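You operate a simulated robot arm through the tools that you are given. There is no shell and no other tool.

You are at the controls of a simulated robot arm. One attempt, no reset.

## Task
Switch the holder and programmer on, link the probe and write the clock.
Fine: leave the probe on the meter and both switches on; tariff and address stay.

It is judged by the outcome, as a careful person would: the job done as asked, and still so three seconds after it is handed in. It fails if anything else is knocked over, pushed out of place, dropped, spilled or broken.

## Robot
A 7-joint arm with a fingered hand, fixed in place. Base frame: the origin is on the floor under the middle of its stand, x ahead of it, y to its left, z up; the work surface is at about z = 804. Lengths are in mm, angles in rad, forces in N, time in s.
With the tool pointing down near the work surface it reaches from about 200 to 800 mm from the base axis. Its first joint turns from -2.897 to 2.897 rad. Payload 4.9 kg.
The TCP is the grasp point between the finger pads, 32 mm short of the fingertips. In the tool frame z runs along the fingers and y along their closing line. The gripper opens to 192 mm; its body begins 89 mm behind the TCP. The gripper is a hand of 3 fingers: y runs from the thumb to the fingers, the wrist lies at [0, 0, -267] in the tool frame, and closing takes about 1.5 s.
Orientation is that of the tool frame in the base frame, as a unit quaternion [x, y, z, w]. With the fingers straight down and closing along the base's y, the tool's x points along the base's -x, its y along +y and its z along -z.

## Interface
- The arm moves only by the tool play_rows. Its argument "deltas" is a list of rows, each a list of 6 numbers: the shift along the base's x, y, z in mm, then the turn, a rotation vector about the base's x, y, z in degrees. In form: [[dx, dy, dz, rx, ry, rz], ...]. A call has 1 to 20 rows; each row shifts and turns the commanded pose from where the row before left it. "jaw" is the closure, from 0 (fully open) to 1 (shut), set as the call begins (left out, the last holds). A row lasts 0.2 s, in which the tool goes at most 50 mm and 0.15 rad; a call with a longer step from one row to the next is refused whole, and so is a gripper value outside its range. A pose out of reach is approached as far as the arm can. The call stops where the force on the tool passes 40 N (or 10 N more than at its start, if that is more) or the arm is blocked; 0.2 s more then pass. Each finger travels about 153 mm/s and halts on what it meets, pressing with about 23 N; the grip force reading is that of the motor and also rises with nothing between the fingers. The clock runs only during rows and for 0.2 s after the last one: add rows that do not move to give the fingers time. The reply holds the time, the measured pose of the TCP, the force on the tool along the base axes, the opening and the grip force, in the units named above and with some noise, with the torque about the TCP (base axes, N m) and any sound that the robot's microphone picked up.
- Cameras (640 x 400 px; columns grow to the right, rows downward): "scene" is fixed at [50.2, 501, 1427.8]; the picture's right is [-0.43, -0.90, 0.00], its down [-0.56, 0.27, -0.78] and it looks along [0.70, -0.34, -0.62] (base axes); focal length 346 px, centre (320, 200). "wrist" rides on the gripper at [80, -46, -113] in the tool frame; the picture's right is [0.50, 0.87, 0.00], its down [-0.67, 0.39, -0.63] and it looks along [-0.55, 0.32, 0.78] (tool axes); focal length 226 px, centre (320, 200). There is no depth. A picture from a camera that has moved, and an enlarged one, comes with that camera's place and axes in the base frame and with its lens.
- snapshot(camera): a new picture of that camera. The clock stands still meanwhile.
- finger_targets(finger1, finger2, thumb_bend): sets how far each is bent, from 0 (flat) to 100 (curled in); at 30 the hand is open as for a grip, at 70 the pads meet at the TCP. One left out holds its place. A second passes; each finger stops where it meets its share of the squeeze, and holds until it gets a number again. A gripper value or a shape takes the hand back. It gives what a move gives, with no picture; readings hold the bend of each and the force on the fingers (four entries, about 0 where the hand has none), thumb and palm.
- grasp_type(shape): the hand has 3 fingers and takes this shape, open, in about a second: jaw (thumb against the fingers, like two jaws); tri (thumb and two fingers); tip (a fingertip pinch); poke (one finger out to press); point (the index stretched); flat (the hand flat); cup (the hand cupped); fist (a fist). The gripper value then closes the fingers along that shape, each until it touches; the sizes above hold for jaw. It gives what a move gives, with no picture.
- inspect(camera, box): a new picture of the part [left, top, right, bottom] of that camera's present view, enlarged. The clock stands still meanwhile.
- sign_off(): hands the job in; it is judged then, once.

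Places have to be worked out from the pictures, the camera data and where the tool is seen. Open the gripper and draw the arm clear of the work before you hand the job in, unless the task says otherwise.

The tools are called after "Request:" by a JSON object that holds its "op" and its "data". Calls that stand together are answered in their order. play_rows: Moves the arm, as the interface text tells. Its arguments: {"type":"object","properties":{"deltas":{"type":"array"},"jaw":{"type":"number"}},"required":["deltas"]} The other tools are called the same way: grasp_type (shape) gives the hand a shape; finger_targets (finger1, finger2, thumb_bend) moves the fingers one by one; snapshot (camera) takes a picture; inspect (camera, box) takes an enlarged picture of a part of a camera's view; sign_off () hands the job in.

At the start:

```text
clock: 0.0
eef_pos: [427.9, 255.0, 1119.5]
orientation: [0.0, 1.0, 0.0, 0.0]
ft_force: [0.4, -0.5, -0.1]
ft_torque: [-0.02, 0.0, -0.01]
gripper_width: 191.9
finger_force: 0.0
shape: jaw
bend: [30.0, 30.0, 30.0]
finger forces: [0.0, 0.1, 0.0, 0.0, 0.1, 0.0]
```

scene: 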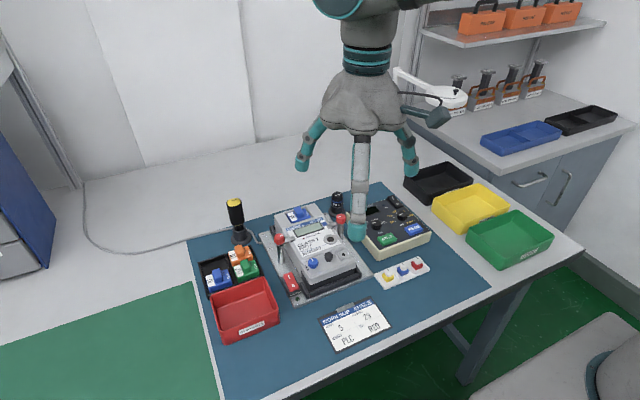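
wrist: 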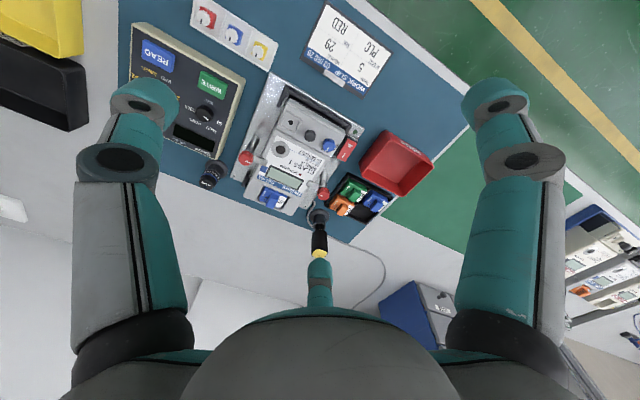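

I'll look closer at the workbench before any motion: the meter holder, the programmer box, the probe and the card.

Request:
{"op": "inspect", "data": {"camera": "scene", "box": [240, 180, 400, 300]}}

Request:
{"op": "inspect", "data": {"camera": "wrist", "box": [120, 0, 280, 200]}}

Request:
{"op": "inspect", "data": {"camera": "wrist", "box": [220, 70, 380, 220]}}

Request:
{"op": "inspect", "data": {"camera": "scene", "box": [340, 180, 440, 260]}}

Request:
{"op": "inspect", "data": {"camera": "scene", "box": [300, 280, 420, 360]}}

```text
3.33 times, centred on (320, 240) of scene
camera zoom: at [50.2, 501.0, 1427.8], right [-0.43, -0.9, 0.0], down [-0.56, 0.27, -0.78], along [0.7, -0.34, -0.62], focal length 1153 px, centre (320, 67)
```

zoom: 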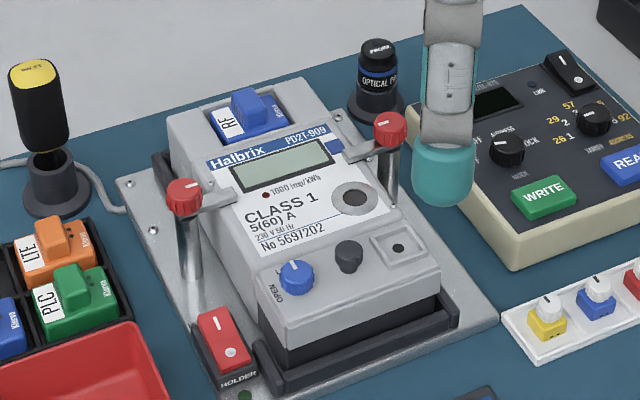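

```text
2.00 times, centred on (200, 100) of wrist
camera zoom: at [348.6, 208.5, 1231.3], right [-0.5, 0.87, 0.0], down [0.67, 0.39, 0.63], along [0.55, 0.32, -0.78], focal length 452 px, centre (560, 400)
```

zoom: 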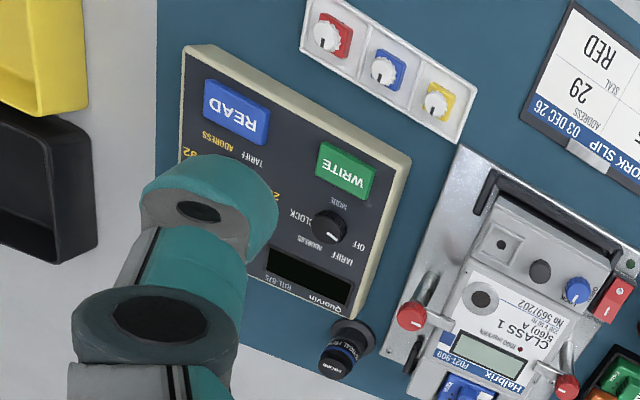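

```text
2.67 times, centred on (300, 145) of wrist
camera zoom: at [348.6, 208.5, 1231.3], right [-0.5, 0.87, 0.0], down [0.67, 0.39, 0.63], along [0.55, 0.32, -0.78], focal length 603 px, centre (373, 347)
```

zoom: 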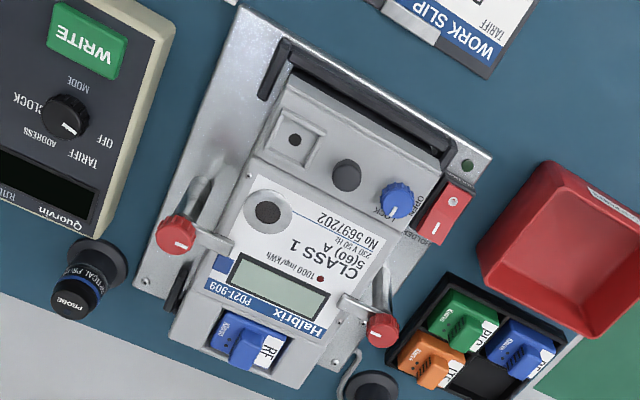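

```text
5.00 times, centred on (390, 220) of scene
camera zoom: at [50.2, 501.0, 1427.8], right [-0.43, -0.9, 0.0], down [-0.56, 0.27, -0.78], along [0.7, -0.34, -0.62], focal length 1730 px, centre (-30, 100)
```

zoom: 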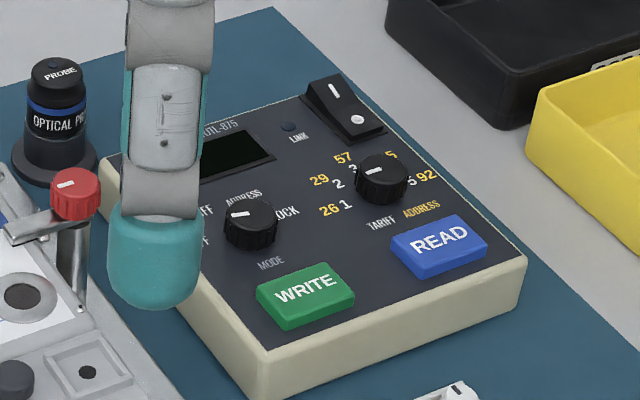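

```text
5.00 times, centred on (360, 320) of scene
camera zoom: at [50.2, 501.0, 1427.8], right [-0.43, -0.9, 0.0], down [-0.56, 0.27, -0.78], along [0.7, -0.34, -0.62], focal length 1730 px, centre (120, -400)
```

zoom: 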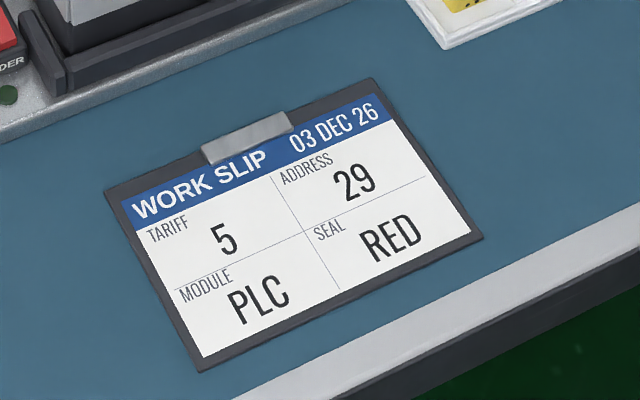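

The meter with its round optical port looks to be near (541, 240, 869), the probe stands near (670, 148), and the programmer is near (540, 80). I'll carry the hand above the programmer to get a closer look at its dials.

Request:
{"op": "play_rows", "data": {"deltas": [[4, -37, -18, 0, 0, 0], [4, -37, -18, 0, 0, 0], [4, -37, -18, 0, 0, 0], [4, -37, -18, 0, 0, 0], [4, -37, -18, 0, 0, 0], [4, -37, -18, 0, 0, 0]]}}

Request:
{"op": "snapshot", "data": {"camera": "wrist"}}

Request:
{"op": "snapshot", "data": {"camera": "scene"}}

```text
clock: 1.4
eef_pos: [452.3, 30.4, 1010.9]
orientation: [0.0, 1.0, 0.0, 0.0]
ft_force: [0.1, 0.7, 0.4]
ft_torque: [0.01, 0.02, 0.01]
gripper_width: 191.9
finger_force: 0.1
shape: jaw
bend: [30.0, 30.0, 30.0]
finger forces: [0.0, 0.0, 0.1, 0.0, 0.0, 0.0]
```

```text
taken
camera wrist: at [373.3, -14.7, 1122.4], right [-0.5, 0.87, 0.0], down [0.67, 0.39, 0.63], along [0.55, 0.32, -0.78], focal length 226 px, centre (320, 200)
```

wrist: 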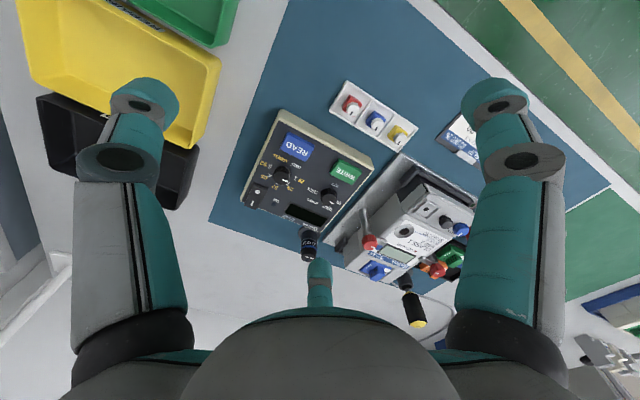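

```text
taken
```

scene: 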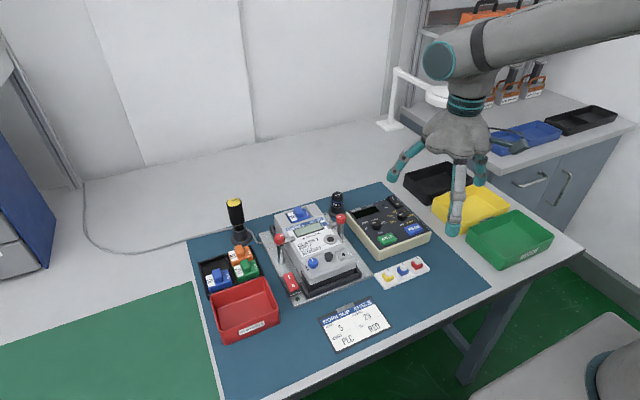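

The programmer and the meter are now clear in both views. I'll enlarge them to read the dial pointer, switches and labels.

Request:
{"op": "inspect", "data": {"camera": "wrist", "box": [230, 100, 380, 270]}}

Request:
{"op": "inspect", "data": {"camera": "wrist", "box": [270, 150, 350, 230]}}

Request:
{"op": "inspect", "data": {"camera": "scene", "box": [340, 185, 440, 265]}}

Request:
{"op": "inspect", "data": {"camera": "scene", "box": [310, 180, 370, 250]}}

Request:
{"op": "inspect", "data": {"camera": "wrist", "box": [320, 170, 480, 290]}}

```text
2.35 times, centred on (305, 185) of wrist
camera zoom: at [373.3, -14.7, 1122.4], right [-0.5, 0.87, 0.0], down [0.67, 0.39, 0.63], along [0.55, 0.32, -0.78], focal length 532 px, centre (355, 235)
```

zoom: 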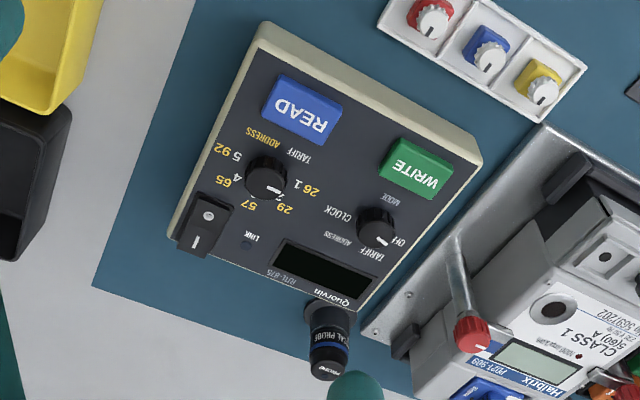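

```text
5.00 times, centred on (310, 190) of wrist
camera zoom: at [373.3, -14.7, 1122.4], right [-0.5, 0.87, 0.0], down [0.67, 0.39, 0.63], along [0.55, 0.32, -0.78], focal length 1130 px, centre (370, 250)
```

zoom: 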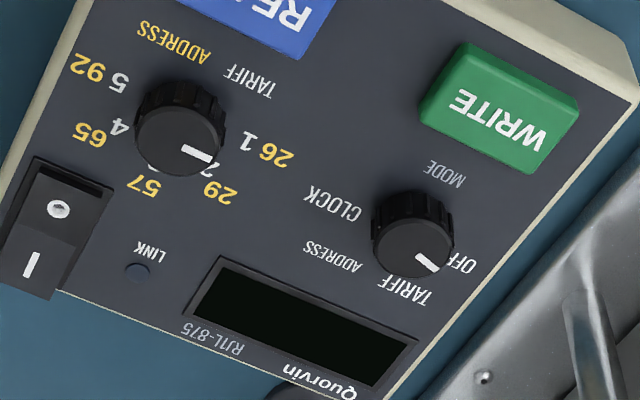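

```text
5.00 times, centred on (390, 225) of scene
camera zoom: at [50.2, 501.0, 1427.8], right [-0.43, -0.9, 0.0], down [-0.56, 0.27, -0.78], along [0.7, -0.34, -0.62], focal length 1730 px, centre (-30, 75)
```

zoom: 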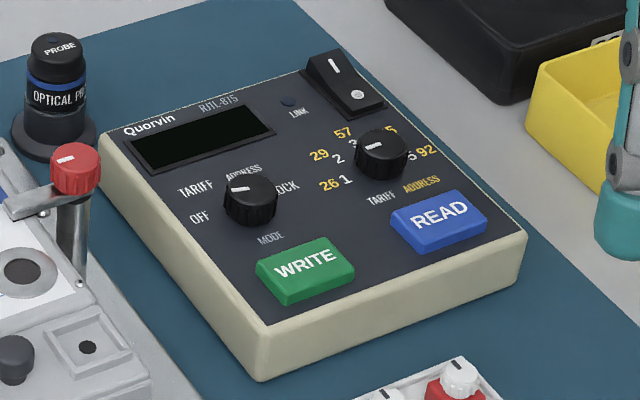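

```text
5.71 times, centred on (340, 215) of scene
camera zoom: at [50.2, 501.0, 1427.8], right [-0.43, -0.9, 0.0], down [-0.56, 0.27, -0.78], along [0.7, -0.34, -0.62], focal length 1977 px, centre (206, 114)
```

zoom: 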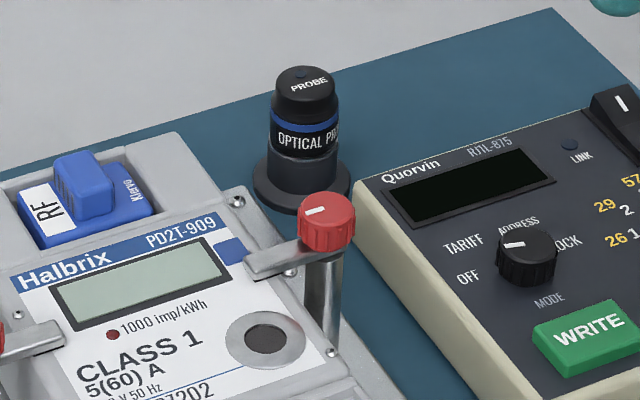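

```text
3.33 times, centred on (400, 230) of wrist
camera zoom: at [373.3, -14.7, 1122.4], right [-0.5, 0.87, 0.0], down [0.67, 0.39, 0.63], along [0.55, 0.32, -0.78], focal length 754 px, centre (53, 100)
```

zoom: 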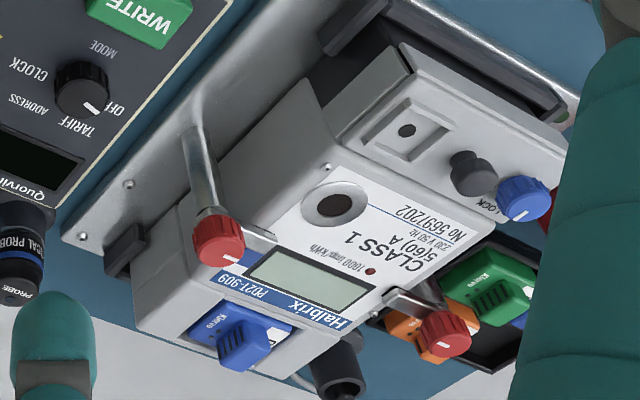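

The programmer looks squared to the base. I place WRITE near (507, 106), the mode knob at (556, 106) and pointing at OFF, its rocker near (615, 7), the holder rocker near (497, 353), and the probe near (688, 144). I'll take the poke shape up here in clear air and see where the fingertip sits.

Request:
{"op": "grasp_type", "data": {"shape": "poke"}}

Request:
{"op": "snapshot", "data": {"camera": "wrist"}}

Request:
{"op": "inspect", "data": {"camera": "scene", "box": [370, 80, 530, 240]}}

```text
clock: 2.3
eef_pos: [452.0, 32.6, 1010.4]
orientation: [0.0, 1.0, 0.0, 0.0]
ft_force: [-0.5, 0.4, -0.1]
ft_torque: [-0.01, 0.0, 0.0]
gripper_width: 0.0
finger_force: 0.1
shape: poke
bend: [100.0, 100.0, 91.0]
finger forces: [0.0, 0.1, 0.0, 0.1, 0.1, 0.1]
```

```text
taken
camera wrist: at [373.3, -14.1, 1122.9], right [-0.5, 0.87, 0.0], down [0.67, 0.39, 0.63], along [0.55, 0.32, -0.78], focal length 226 px, centre (320, 200)
```

wrist: 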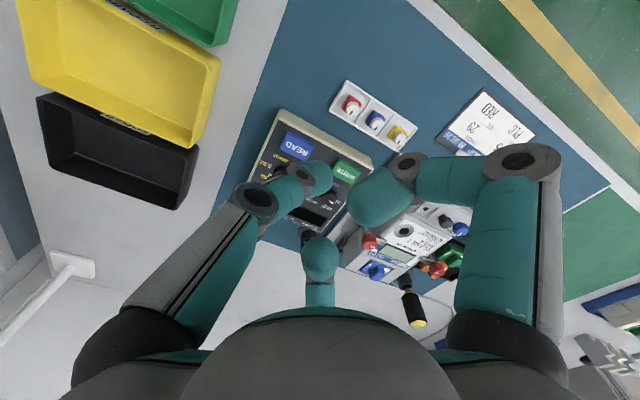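

```text
2.50 times, centred on (450, 160) of scene
camera zoom: at [50.2, 501.0, 1427.8], right [-0.43, -0.9, 0.0], down [-0.56, 0.27, -0.78], along [0.7, -0.34, -0.62], focal length 865 px, centre (-5, 300)
```

zoom: 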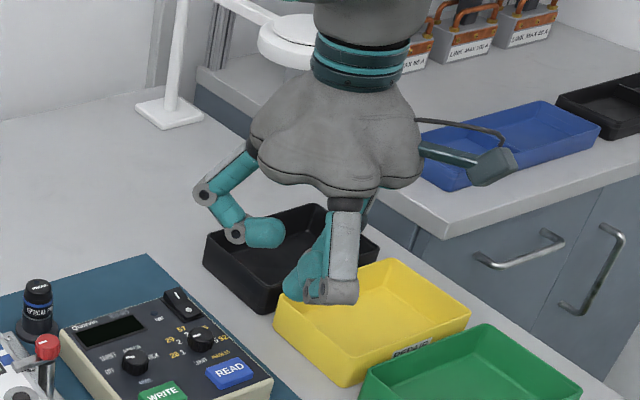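

Poke curls every finger inward, so no straight tip is available for pressing. I'll try the point shape.

Request:
{"op": "grasp_type", "data": {"shape": "point"}}

Request:
{"op": "snapshot", "data": {"camera": "wrist"}}

Request:
{"op": "inspect", "data": {"camera": "scene", "box": [370, 80, 530, 240]}}

```text
clock: 3.2
eef_pos: [452.1, 32.2, 1010.1]
orientation: [-0.001, 1.0, -0.001, 0.0]
ft_force: [0.1, 0.0, -1.1]
ft_torque: [-0.01, 0.02, 0.02]
gripper_width: 184.3
finger_force: 0.0
shape: point
bend: [70.0, 100.0, 78.0]
finger forces: [0.1, 0.0, 0.0, 0.0, 0.0, 0.0]
```

```text
taken
camera wrist: at [373.3, -14.1, 1122.9], right [-0.5, 0.87, 0.0], down [0.67, 0.39, 0.63], along [0.55, 0.32, -0.78], focal length 226 px, centre (320, 200)
```

wrist: 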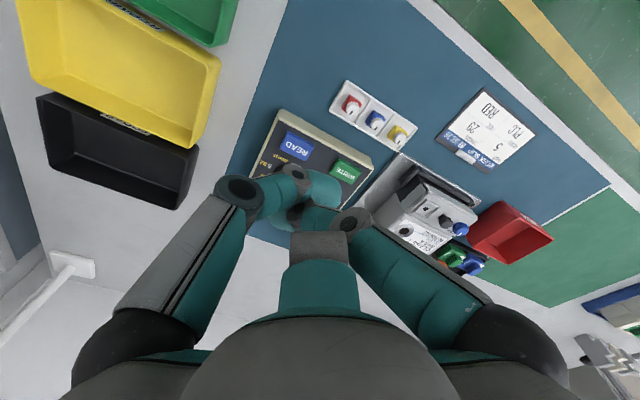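

```text
2.50 times, centred on (450, 160) of scene
camera zoom: at [50.2, 501.0, 1427.8], right [-0.43, -0.9, 0.0], down [-0.56, 0.27, -0.78], along [0.7, -0.34, -0.62], focal length 865 px, centre (-5, 300)
```

zoom: 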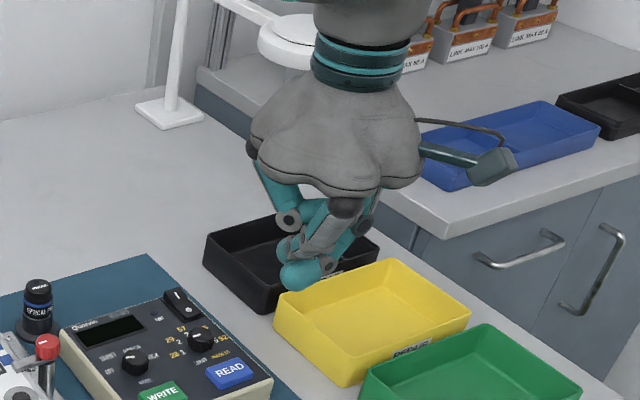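

The fingers may still be travelling, as the readings don't look settled. I'll wait a moment and look again.

Request:
{"op": "play_rows", "data": {"deltas": [[0, 0, 0, 0, 0, 0], [0, 0, 0, 0, 0, 0], [0, 0, 0, 0, 0, 0], [0, 0, 0, 0, 0, 0], [0, 0, 0, 0, 0, 0]]}}

Request:
{"op": "snapshot", "data": {"camera": "wrist"}}

Request:
{"op": "inspect", "data": {"camera": "scene", "box": [400, 100, 500, 220]}}

```text
clock: 4.4
eef_pos: [452.6, 31.4, 1010.7]
orientation: [0.0, 1.0, 0.0, 0.0]
ft_force: [-0.6, 0.0, -0.4]
ft_torque: [0.02, 0.02, 0.0]
gripper_width: 184.4
finger_force: 0.1
shape: point
bend: [70.0, 100.0, 78.0]
finger forces: [0.0, 0.0, 0.0, 0.0, 0.0, 0.0]
```

```text
taken
camera wrist: at [373.3, -14.3, 1122.8], right [-0.5, 0.87, 0.0], down [0.67, 0.39, 0.63], along [0.55, 0.32, -0.78], focal length 226 px, centre (320, 200)
```

wrist: 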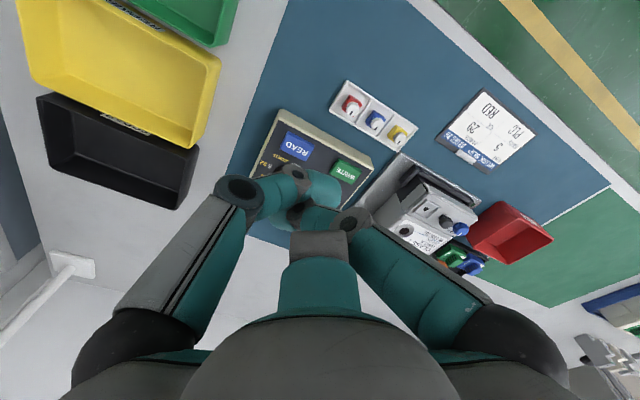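

```text
3.33 times, centred on (450, 160) of scene
camera zoom: at [50.2, 501.0, 1427.8], right [-0.43, -0.9, 0.0], down [-0.56, 0.27, -0.78], along [0.7, -0.34, -0.62], focal length 1153 px, centre (-113, 333)
```

zoom: 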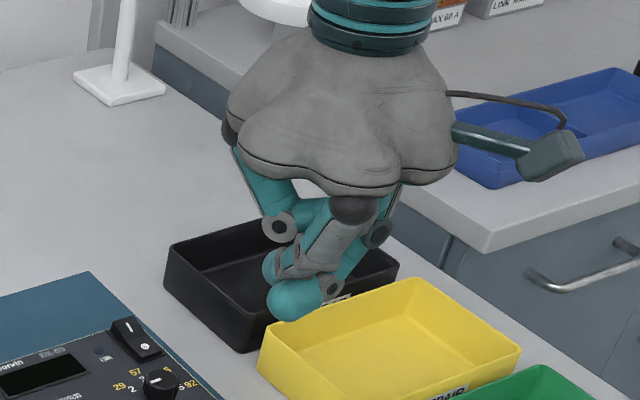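

In point, the tip sits almost at the TCP with the other fingers folded close by, which is tight next to the clamp knobs. The three fingers sit 120° apart with the thumb on the base −y side, so I'll fold the fingers and leave the thumb hanging down alone as a presser.

Request:
{"op": "finger_targets", "data": {"finger1": 100, "finger2": 100, "thumb_bend": 40}}

Request:
{"op": "snapshot", "data": {"camera": "wrist"}}

Request:
{"op": "inspect", "data": {"camera": "scene", "box": [400, 100, 500, 220]}}

```text
clock: 5.4
eef_pos: [453.0, 31.2, 1010.2]
orientation: [0.001, 1.0, 0.0, 0.001]
ft_force: [-0.1, 0.4, 0.7]
ft_torque: [-0.02, -0.03, 0.01]
gripper_width: 76.1
finger_force: 0.2
shape: fingers
bend: [92.0, 100.0, 40.0]
finger forces: [0.0, 0.1, 0.0, 0.0, 0.0, 0.1]
```

```text
taken
camera wrist: at [373.3, -14.3, 1122.8], right [-0.5, 0.87, 0.0], down [0.67, 0.39, 0.63], along [0.55, 0.32, -0.78], focal length 226 px, centre (320, 200)
```

wrist: 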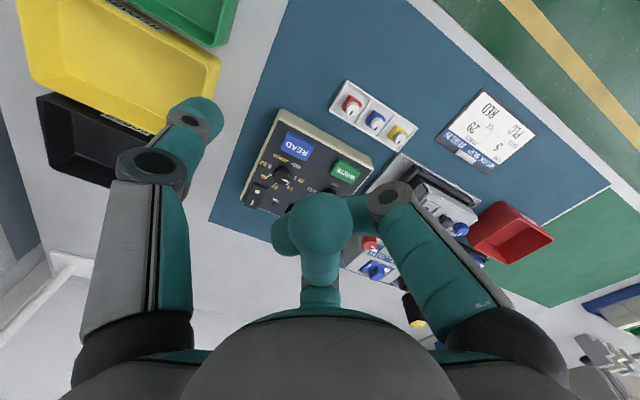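

```text
3.33 times, centred on (450, 160) of scene
camera zoom: at [50.2, 501.0, 1427.8], right [-0.43, -0.9, 0.0], down [-0.56, 0.27, -0.78], along [0.7, -0.34, -0.62], focal length 1153 px, centre (-113, 333)
```

zoom: 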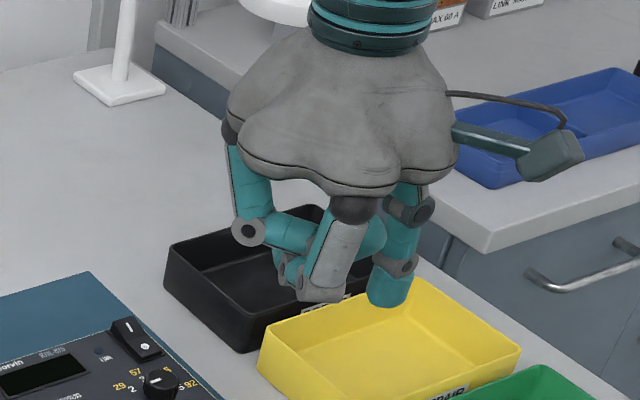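

The thumb tip now hangs at about (0, −88, −41) from the TCP, well below the folded fingers. I'll carry it over to the holder rocker near (507, 352), staying high.

Request:
{"op": "play_rows", "data": {"deltas": [[5, 41, -3, 0, 0, 0], [5, 41, -3, 0, 0, 0], [5, 41, -3, 0, 0, 0], [5, 41, -3, 0, 0, 0], [5, 41, -3, 0, 0, 0], [5, 41, -3, 0, 0, 0], [6, 41, -3, 0, 0, 0], [6, 41, -3, 0, 0, 0], [6, 41, -3, 0, 0, 0], [6, 41, -3, 0, 0, 0]]}}

Request:
{"op": "snapshot", "data": {"camera": "wrist"}}

Request:
{"op": "snapshot", "data": {"camera": "scene"}}

```text
clock: 7.6
eef_pos: [503.8, 445.8, 980.8]
orientation: [0.001, 1.0, 0.001, 0.001]
ft_force: [0.6, -0.2, 1.3]
ft_torque: [0.0, 0.01, -0.03]
gripper_width: 76.6
finger_force: 0.1
shape: fingers
bend: [92.0, 100.0, 40.0]
finger forces: [0.0, 0.1, 0.0, 0.1, 0.0, 0.0]
```

```text
taken
camera wrist: at [425.3, 399.2, 1093.5], right [-0.5, 0.87, 0.0], down [0.67, 0.39, 0.63], along [0.55, 0.32, -0.77], focal length 226 px, centre (320, 200)
```

wrist: 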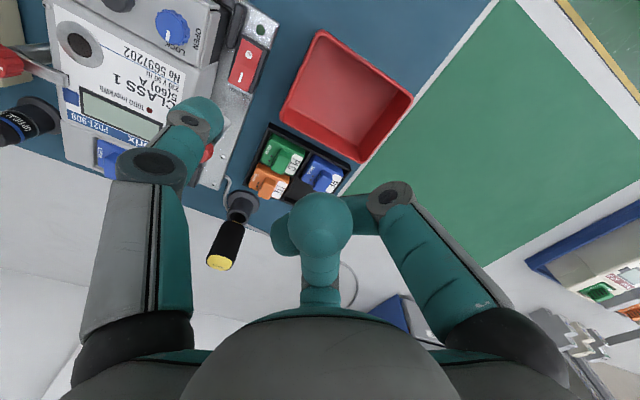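

```text
taken
```

scene: 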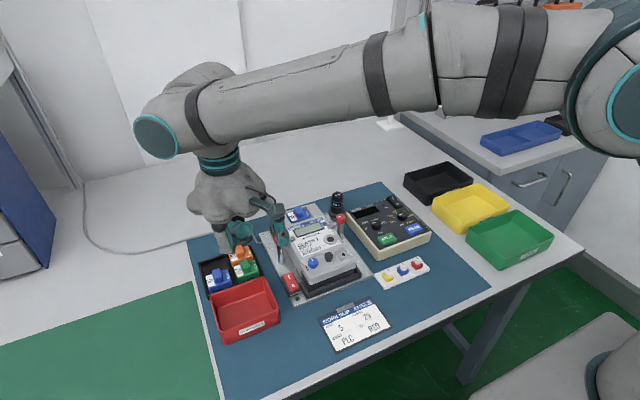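

The rocker and thumb tip are both in view. I'll enlarge both cameras to measure where the tip is relative to the rocker.

Request:
{"op": "inspect", "data": {"camera": "wrist", "box": [150, 0, 310, 180]}}

Request:
{"op": "inspect", "data": {"camera": "scene", "box": [220, 180, 340, 320]}}

```text
2.22 times, centred on (230, 90) of wrist
camera zoom: at [425.3, 399.2, 1093.5], right [-0.5, 0.87, 0.0], down [0.67, 0.39, 0.63], along [0.55, 0.32, -0.77], focal length 502 px, centre (520, 444)
```

zoom: 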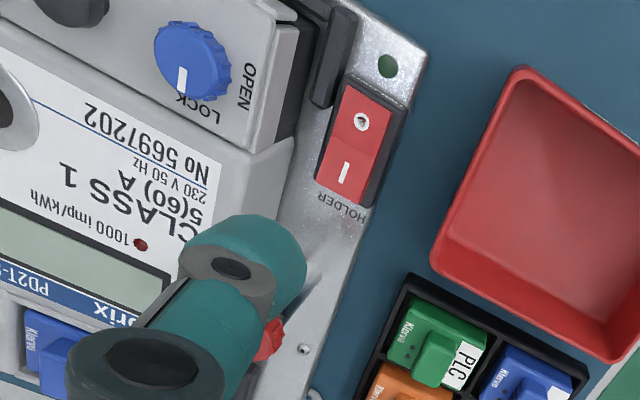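

```text
2.86 times, centred on (280, 250) of scene
camera zoom: at [50.2, 501.0, 1427.8], right [-0.43, -0.9, 0.0], down [-0.56, 0.27, -0.78], along [0.7, -0.34, -0.62], focal length 989 px, centre (434, 57)
```

zoom: 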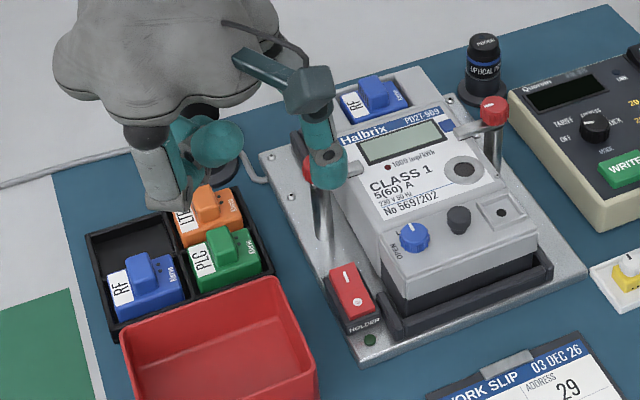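

The two views agree: the rocker's "I" end is at (507, 353, 838) and raised, and the thumb tip is at about (502, 358, 943). I'll align over the I end and go down most of the way.

Request:
{"op": "play_rows", "data": {"deltas": [[7, -5, -10, 0, 0, 0], [0, 0, -25, 0, 0, 0], [0, 0, -25, 0, 0, 0], [0, 0, -20, 0, 0, 0], [0, 0, 0, 0, 0, 0]]}}

Request:
{"op": "inspect", "data": {"camera": "wrist", "box": [120, 0, 300, 160]}}

Request:
{"op": "inspect", "data": {"camera": "scene", "box": [240, 220, 340, 310]}}

```text
clock: 8.8
eef_pos: [509.7, 438.3, 900.3]
orientation: [0.0, 1.0, 0.0, -0.001]
ft_force: [0.3, 0.0, 0.5]
ft_torque: [-0.03, -0.02, 0.0]
gripper_width: 76.2
finger_force: 0.1
shape: fingers
bend: [92.0, 100.0, 40.0]
finger forces: [0.0, 0.0, 0.0, 0.0, 0.0, 0.0]
```

```text
2.50 times, centred on (210, 80) of wrist
camera zoom: at [431.4, 392.3, 1012.9], right [-0.5, 0.87, 0.0], down [0.67, 0.39, 0.63], along [0.55, 0.32, -0.78], focal length 565 px, centre (595, 500)
```

zoom: 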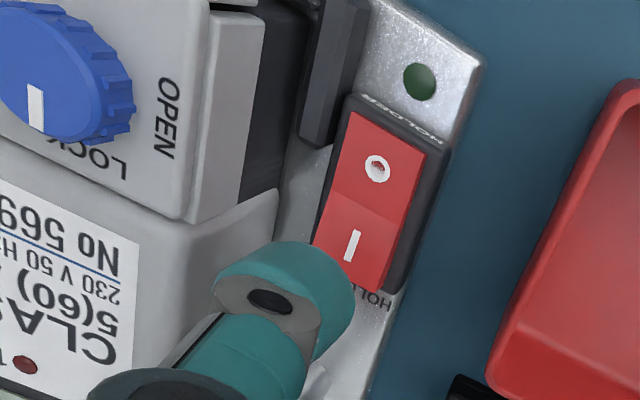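

```text
4.44 times, centred on (290, 265) of scene
camera zoom: at [50.2, 501.0, 1427.8], right [-0.43, -0.9, 0.0], down [-0.56, 0.27, -0.78], along [0.7, -0.34, -0.62], focal length 1538 px, centre (453, -89)
```

zoom: 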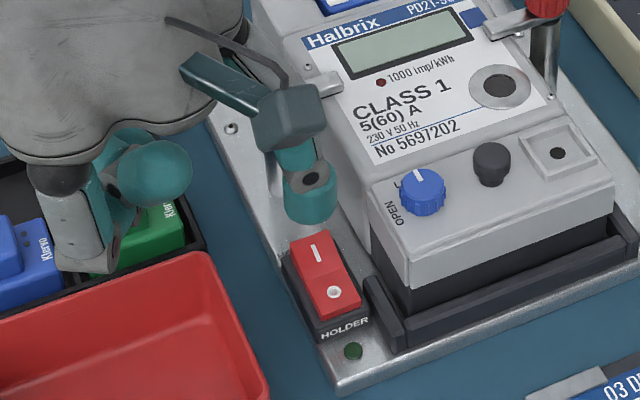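

The tip is right above the I end, about 20 mm up. I'll come down in small steps and watch the force.

Request:
{"op": "play_rows", "data": {"deltas": [[0, 1, -8, 0, 0, 0], [0, 0, -6, 0, 0, 0], [0, 0, -3, 0, 0, 0], [0, 0, -2, 0, 0, 0], [0, 0, -2, 0, 0, 0]]}}

Request:
{"op": "inspect", "data": {"camera": "scene", "box": [240, 220, 340, 310]}}

```text
clock: 10.0
eef_pos: [513.3, 438.6, 880.5]
orientation: [0.001, 1.0, 0.0, 0.0]
ft_force: [0.2, -0.5, -0.4]
ft_torque: [0.0, -0.01, -0.02]
gripper_width: 76.2
finger_force: 0.1
shape: fingers
bend: [92.0, 100.0, 40.0]
finger forces: [0.0, 0.1, 0.0, 0.0, 0.1, 0.0]
```

```text
4.44 times, centred on (290, 265) of scene
camera zoom: at [50.2, 501.0, 1427.8], right [-0.43, -0.9, 0.0], down [-0.56, 0.27, -0.78], along [0.7, -0.34, -0.62], focal length 1538 px, centre (453, -89)
```

zoom: 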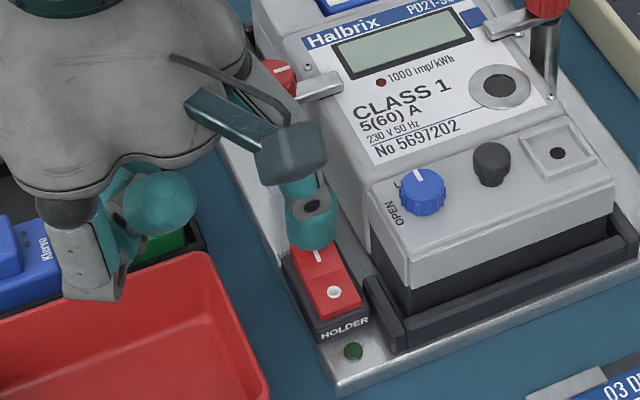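

The tip is hovering just over the I with no contact force yet. I'll continue down in 2 mm steps.

Request:
{"op": "play_rows", "data": {"deltas": [[0, 0, -2, 0, 0, 0], [0, 0, -2, 0, 0, 0], [0, 0, -2, 0, 0, 0]]}}

Request:
{"op": "inspect", "data": {"camera": "scene", "box": [260, 240, 320, 300]}}

```text
clock: 10.8
eef_pos: [512.8, 437.7, 874.8]
orientation: [0.0, 1.0, 0.0, -0.001]
ft_force: [0.9, 0.3, -0.2]
ft_torque: [-0.05, 0.01, 0.01]
gripper_width: 76.1
finger_force: 0.2
shape: fingers
bend: [92.0, 100.0, 40.0]
finger forces: [0.0, 0.0, 0.0, 0.1, 0.3, 0.0]
```

```text
6.67 times, centred on (290, 270) of scene
camera zoom: at [50.2, 501.0, 1427.8], right [-0.43, -0.9, 0.0], down [-0.56, 0.27, -0.78], along [0.7, -0.34, -0.62], focal length 2307 px, centre (520, -267)
```

zoom: 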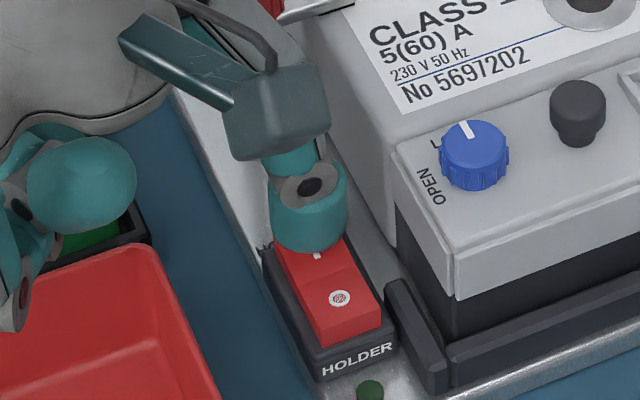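

There's still no force, and the tip covers the I end. I'll continue down a few more millimetres.

Request:
{"op": "play_rows", "data": {"deltas": [[0, 0, -2, 0, 0, 0], [0, 0, -2, 0, 0, 0], [0, 0, -2, 0, 0, 0]]}}

Request:
{"op": "inspect", "data": {"camera": "scene", "box": [260, 240, 320, 300]}}

```text
clock: 11.6
eef_pos: [513.6, 439.2, 871.3]
orientation: [0.0, 1.0, 0.001, 0.002]
ft_force: [-1.2, 2.2, 13.8]
ft_torque: [-1.13, 0.16, -0.24]
gripper_width: 76.8
finger_force: 6.5
shape: fingers
bend: [92.0, 100.0, 40.0]
finger forces: [0.0, 0.0, 0.1, 0.1, 13.0, 0.0]
heard: click
```

```text
6.67 times, centred on (290, 270) of scene
camera zoom: at [50.2, 501.0, 1427.8], right [-0.43, -0.9, 0.0], down [-0.56, 0.27, -0.78], along [0.7, -0.34, -0.62], focal length 2307 px, centre (520, -267)
```

zoom: 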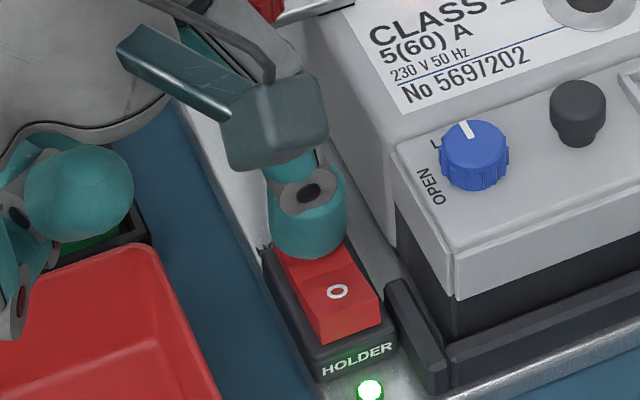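

A click was heard and the green holder LED is lit, so the holder is on. I'll lift the thumb straight up and move over toward the programmer's rocker near (625, 7).

Request:
{"op": "play_rows", "data": {"deltas": [[0, 0, 15, 0, 0, 0], [0, 0, 40, 0, 0, 0], [0, 0, 45, 0, 0, 0], [13, -38, 0, 0, 0, 0], [13, -38, 0, 0, 0, 0], [13, -38, 0, 0, 0, 0], [13, -38, 0, 0, 0, 0], [13, -38, 0, 0, 0, 0], [13, -38, 0, 0, 0, 0], [13, -38, 0, 0, 0, 0], [13, -38, 0, 0, 0, 0], [11, -38, 0, 0, 0, 0]]}}

Request:
{"op": "snapshot", "data": {"camera": "wrist"}}

Request:
{"op": "inspect", "data": {"camera": "scene", "box": [300, 140, 440, 260]}}

```text
clock: 14.2
eef_pos: [630.1, 93.8, 968.1]
orientation: [0.0, 1.0, 0.0, 0.0]
ft_force: [0.3, 0.6, -0.5]
ft_torque: [0.01, -0.01, -0.02]
gripper_width: 76.0
finger_force: 0.1
shape: fingers
bend: [92.0, 100.0, 40.0]
finger forces: [0.0, 0.0, 0.0, 0.1, 0.0, 0.0]
```

```text
taken
camera wrist: at [550.6, 48.9, 1079.7], right [-0.5, 0.87, 0.0], down [0.67, 0.39, 0.63], along [0.55, 0.32, -0.78], focal length 226 px, centre (320, 200)
```

wrist: 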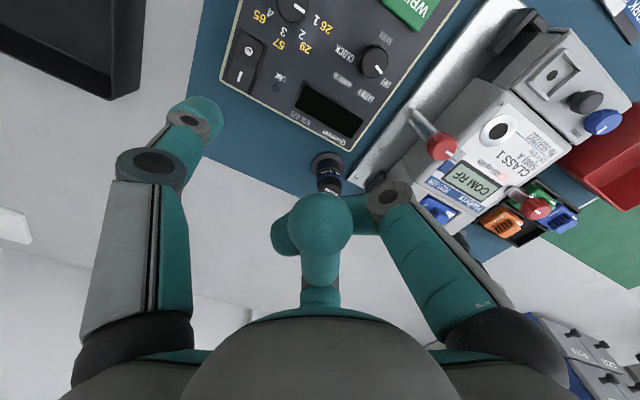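

```text
3.33 times, centred on (370, 200) of scene
camera zoom: at [50.2, 501.0, 1427.8], right [-0.43, -0.9, 0.0], down [-0.56, 0.27, -0.78], along [0.7, -0.34, -0.62], focal length 1153 px, centre (153, 200)
```

zoom: 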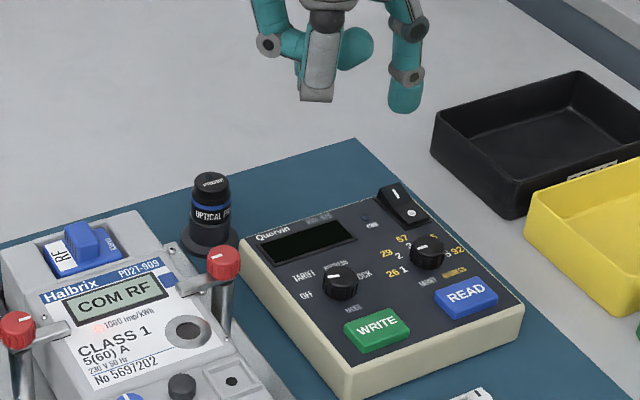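

The meter now shows "COM RF". I'll zoom in on the programmer's rocker and the thumb from the wrist camera before lowering.

Request:
{"op": "inspect", "data": {"camera": "wrist", "box": [160, 0, 420, 200]}}

Request:
{"op": "inspect", "data": {"camera": "wrist", "box": [180, 20, 280, 120]}}

```text
2.00 times, centred on (290, 100) of wrist
camera zoom: at [550.6, 48.9, 1079.7], right [-0.5, 0.87, 0.0], down [0.67, 0.39, 0.63], along [0.55, 0.32, -0.78], focal length 452 px, centre (380, 400)
```

zoom: 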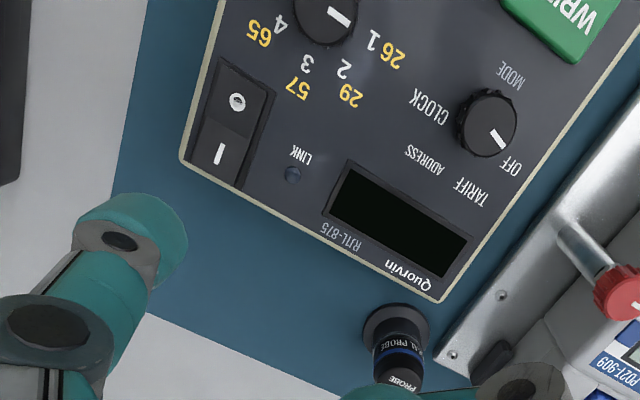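

```text
4.00 times, centred on (230, 70) of wrist
camera zoom: at [550.6, 48.9, 1079.7], right [-0.5, 0.87, 0.0], down [0.67, 0.39, 0.63], along [0.55, 0.32, -0.78], focal length 904 px, centre (680, 720)
```

zoom: 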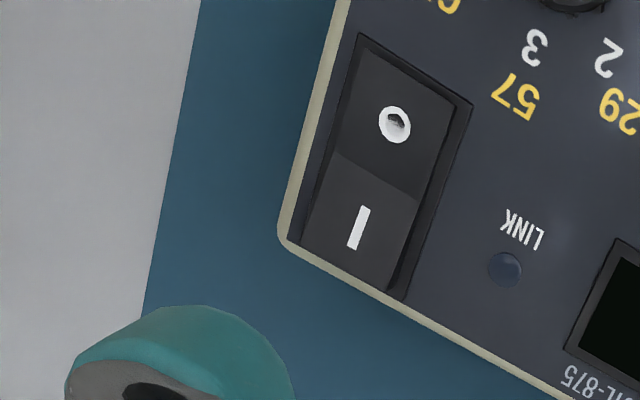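

The I end of this rocker is confirmed at about (625, 7, 850), and the mode positions lie at about ±75° and ±28° with the pointer at OFF. I'll lower the thumb toward the I end.

Request:
{"op": "play_rows", "data": {"deltas": [[0, -2, -30, 0, 0, 0], [0, 0, -25, 0, 0, 0], [0, 0, -15, 0, 0, 0], [0, 0, 0, 0, 0, 0]]}}

Request:
{"op": "inspect", "data": {"camera": "scene", "box": [350, 160, 450, 240]}}

Request:
{"op": "inspect", "data": {"camera": "wrist", "box": [130, 0, 330, 130]}}

```text
clock: 15.2
eef_pos: [628.4, 93.8, 896.3]
orientation: [0.0, 1.0, 0.0, 0.0]
ft_force: [-0.4, -0.1, 0.0]
ft_torque: [-0.01, 0.02, 0.02]
gripper_width: 76.4
finger_force: 0.1
shape: fingers
bend: [92.0, 100.0, 40.0]
finger forces: [0.0, 0.0, 0.0, 0.1, 0.1, 0.1]
```

```text
5.00 times, centred on (400, 200) of scene
camera zoom: at [50.2, 501.0, 1427.8], right [-0.43, -0.9, 0.0], down [-0.56, 0.27, -0.78], along [0.7, -0.34, -0.62], focal length 1730 px, centre (-80, 200)
```

zoom: 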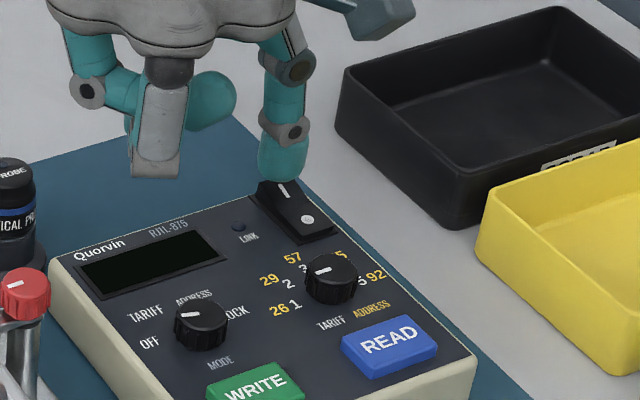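

```text
3.08 times, centred on (230, 65) of wrist
camera zoom: at [549.7, 47.6, 1008.4], right [-0.5, 0.87, 0.0], down [0.67, 0.39, 0.63], along [0.55, 0.32, -0.78], focal length 696 px, centre (597, 615)
```

zoom: 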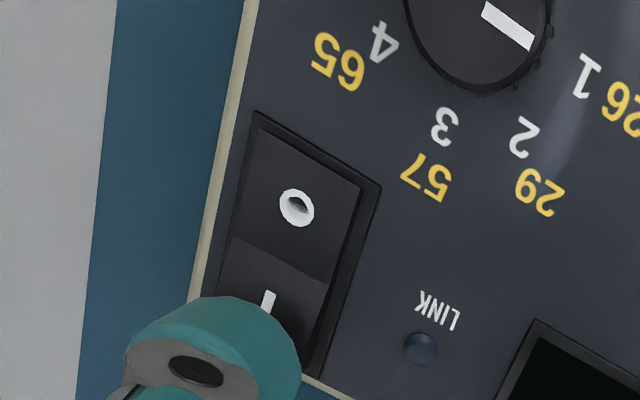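

The tip is over the I end with about 10 mm to go. I'll step down gently.

Request:
{"op": "play_rows", "data": {"deltas": [[0, 0, -6, 0, 0, 0], [0, 0, -3, 0, 0, 0], [0, 0, -2, 0, 0, 0], [0, 0, -2, 0, 0, 0]]}}

Request:
{"op": "inspect", "data": {"camera": "scene", "box": [350, 160, 450, 240]}}

```text
clock: 16.2
eef_pos: [626.4, 93.9, 884.3]
orientation: [0.0, 1.0, 0.0, 0.0]
ft_force: [0.0, 0.5, 0.4]
ft_torque: [-0.08, 0.01, -0.01]
gripper_width: 76.3
finger_force: 0.2
shape: fingers
bend: [92.0, 100.0, 40.0]
finger forces: [0.0, 0.1, 0.1, 0.1, 0.7, 0.0]
heard: click
```

```text
5.00 times, centred on (400, 200) of scene
camera zoom: at [50.2, 501.0, 1427.8], right [-0.43, -0.9, 0.0], down [-0.56, 0.27, -0.78], along [0.7, -0.34, -0.62], focal length 1730 px, centre (-80, 200)
```

zoom: 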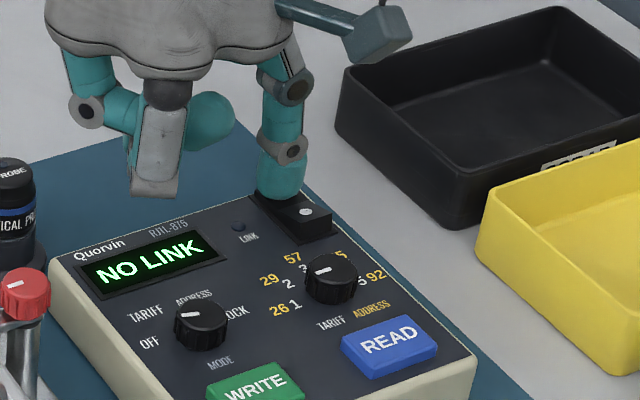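

The rocker clicked and the display reads "NO LINK", so the programmer is on. I'll lift clear, open the hand to the jaw shape and study the probe up close.

Request:
{"op": "play_rows", "data": {"deltas": [[0, 0, 10, 0, 0, 0], [0, 0, 35, 0, 0, 0], [0, 0, 40, 0, 0, 0], [-10, -10, 20, 0, 0, 0]]}}

Request:
{"op": "grasp_type", "data": {"shape": "jaw"}}

Request:
{"op": "snapshot", "data": {"camera": "wrist"}}

Request:
{"op": "inspect", "data": {"camera": "wrist", "box": [280, 120, 400, 240]}}

Request:
{"op": "inspect", "data": {"camera": "scene", "box": [320, 80, 440, 230]}}

```text
clock: 17.2
eef_pos: [616.6, 85.8, 991.1]
orientation: [0.0, 1.0, 0.0, -0.001]
ft_force: [-0.8, 0.7, -0.2]
ft_torque: [0.02, -0.02, 0.0]
gripper_width: 76.4
finger_force: 0.1
shape: fingers
bend: [92.0, 100.0, 40.0]
finger forces: [0.0, 0.1, 0.0, 0.0, 0.1, 0.0]
```

```text
clock: 18.1
eef_pos: [618.1, 85.0, 990.7]
orientation: [0.0, 1.0, 0.0, 0.001]
ft_force: [-0.1, 0.0, -0.1]
ft_torque: [-0.03, 0.05, 0.01]
gripper_width: 192.0
finger_force: 0.0
shape: jaw
bend: [30.0, 30.0, 30.0]
finger forces: [0.0, 0.0, 0.0, 0.0, 0.0, 0.0]
```

```text
taken
camera wrist: at [538.8, 39.5, 1103.4], right [-0.5, 0.87, 0.0], down [0.67, 0.39, 0.63], along [0.55, 0.32, -0.78], focal length 226 px, centre (320, 200)
```

wrist: 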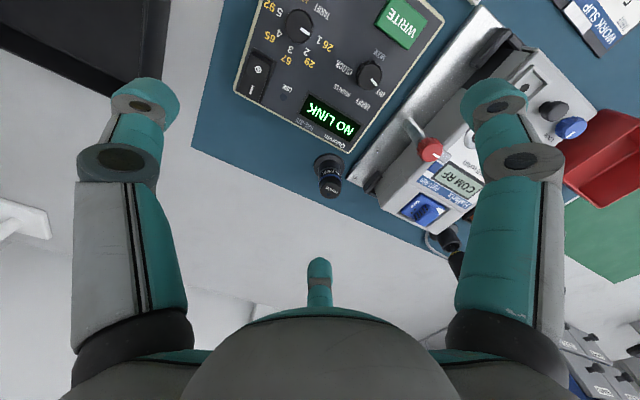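

```text
3.33 times, centred on (340, 180) of wrist
camera zoom: at [538.8, 39.5, 1103.4], right [-0.5, 0.87, 0.0], down [0.67, 0.39, 0.63], along [0.55, 0.32, -0.78], focal length 754 px, centre (253, 267)
```

zoom: 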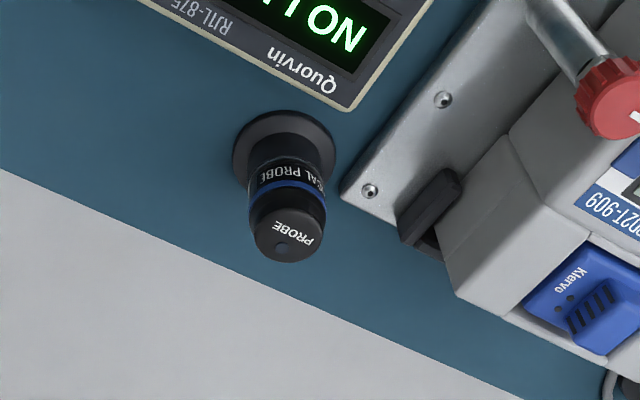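

```text
2.67 times, centred on (380, 155) of scene
camera zoom: at [50.2, 501.0, 1427.8], right [-0.43, -0.9, 0.0], down [-0.56, 0.27, -0.78], along [0.7, -0.34, -0.62], focal length 923 px, centre (160, 320)
```

zoom: 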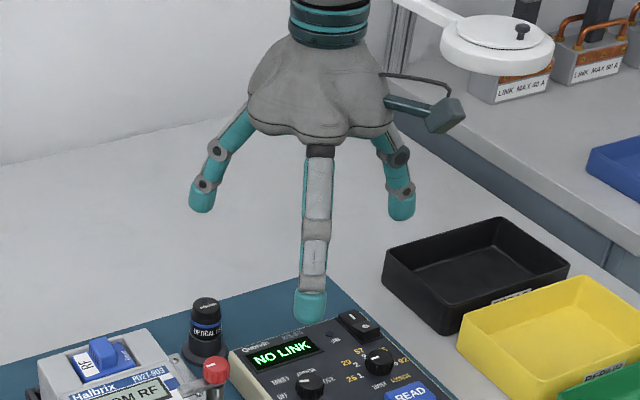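

The probe's axis comes out at about (685, 141) with its top near z 871. I'll partly close the hand here in the air to learn the finger geometry before going around the probe.

Request:
{"op": "play_rows", "data": {"deltas": [[0, 0, 0, 0, 0, 0], [0, 0, 0, 0, 0, 0], [0, 0, 0, 0, 0, 0], [0, 0, 0, 0, 0, 0], [0, 0, 0, 0, 0, 0], [0, 0, 0, 0, 0, 0]], "jaw": 0.6}}

Request:
{"op": "snapshot", "data": {"camera": "wrist"}}

Request:
{"op": "inspect", "data": {"camera": "scene", "box": [350, 80, 450, 205]}}

```text
clock: 19.5
eef_pos: [618.3, 85.1, 991.8]
orientation: [0.0, 1.0, -0.001, 0.0]
ft_force: [0.6, -0.2, -0.8]
ft_torque: [-0.03, 0.01, 0.03]
gripper_width: 77.2
finger_force: 0.0
shape: jaw
bend: [41.0, 41.0, 70.0]
finger forces: [0.1, 0.0, 0.0, 0.1, 0.0, 0.0]
```

```text
taken
camera wrist: at [538.7, 39.4, 1103.6], right [-0.5, 0.87, 0.0], down [0.67, 0.39, 0.63], along [0.55, 0.32, -0.78], focal length 226 px, centre (320, 200)
```

wrist: 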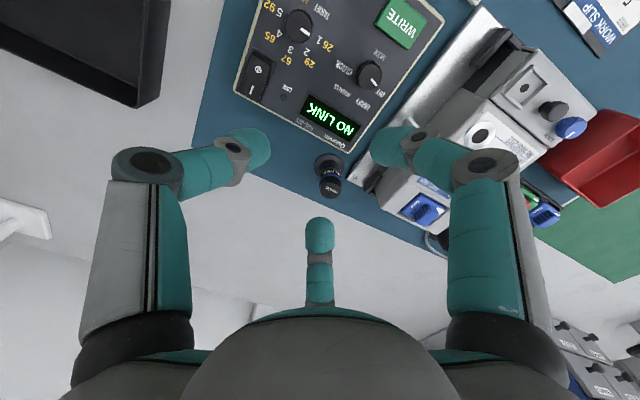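

```text
3.20 times, centred on (400, 142) of scene
camera zoom: at [50.2, 501.0, 1427.8], right [-0.43, -0.9, 0.0], down [-0.56, 0.27, -0.78], along [0.7, -0.34, -0.62], focal length 1107 px, centre (64, 384)
```

zoom: 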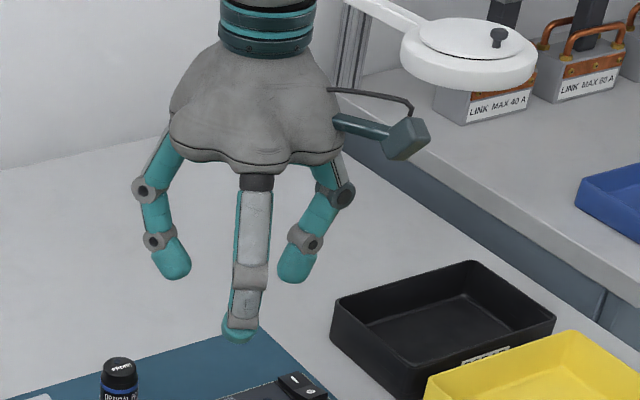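

With jaw at 0.6 the three tips are symmetric around the TCP axis (image centre column 320), tilting inward, so the grip is by the fingertips. I'll move above the probe with this part-opening and check centring.

Request:
{"op": "play_rows", "data": {"deltas": [[22, 19, -10, 0, 0, 0], [22, 19, -10, 0, 0, 0], [23, 18, -10, 0, 0, 0], [0, 0, 0, 0, 0, 0]]}}

Request:
{"op": "snapshot", "data": {"camera": "wrist"}}

Request:
{"op": "inspect", "data": {"camera": "scene", "box": [300, 120, 400, 220]}}

```text
clock: 20.5
eef_pos: [684.7, 142.1, 959.2]
orientation: [-0.001, 1.0, -0.001, 0.0]
ft_force: [-0.2, -1.0, 0.4]
ft_torque: [-0.01, 0.0, 0.0]
gripper_width: 77.0
finger_force: 0.0
shape: jaw
bend: [41.0, 41.0, 70.0]
finger forces: [0.0, 0.0, 0.0, 0.1, 0.0, 0.0]
```

```text
taken
camera wrist: at [606.1, 94.9, 1071.8], right [-0.5, 0.87, 0.0], down [0.67, 0.39, 0.63], along [0.55, 0.32, -0.78], focal length 226 px, centre (320, 200)
```

wrist: 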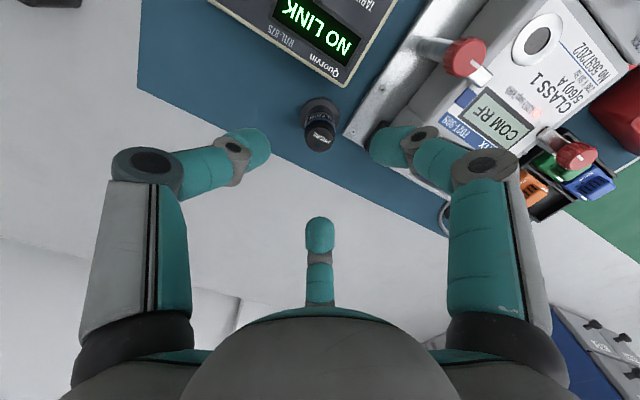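

```text
4.00 times, centred on (350, 170) of scene
camera zoom: at [50.2, 501.0, 1427.8], right [-0.43, -0.9, 0.0], down [-0.56, 0.27, -0.78], along [0.7, -0.34, -0.62], focal length 1384 px, centre (200, 320)
```

zoom: 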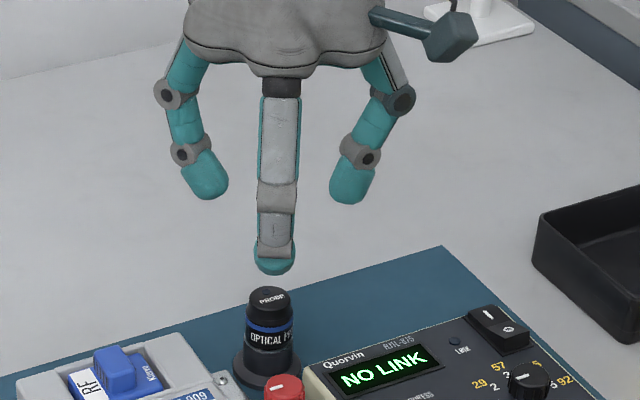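

Request:
{"op": "inspect", "data": {"camera": "wrist", "box": [270, 80, 370, 180]}}

```text
4.00 times, centred on (320, 130) of wrist
camera zoom: at [606.1, 94.9, 1071.8], right [-0.5, 0.87, 0.0], down [0.67, 0.39, 0.63], along [0.55, 0.32, -0.78], focal length 904 px, centre (320, 480)
```

zoom: 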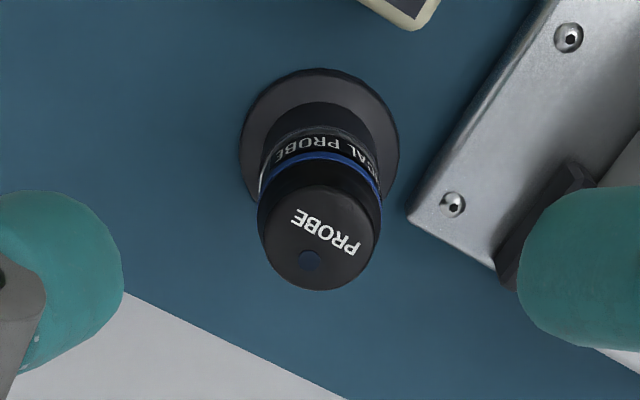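

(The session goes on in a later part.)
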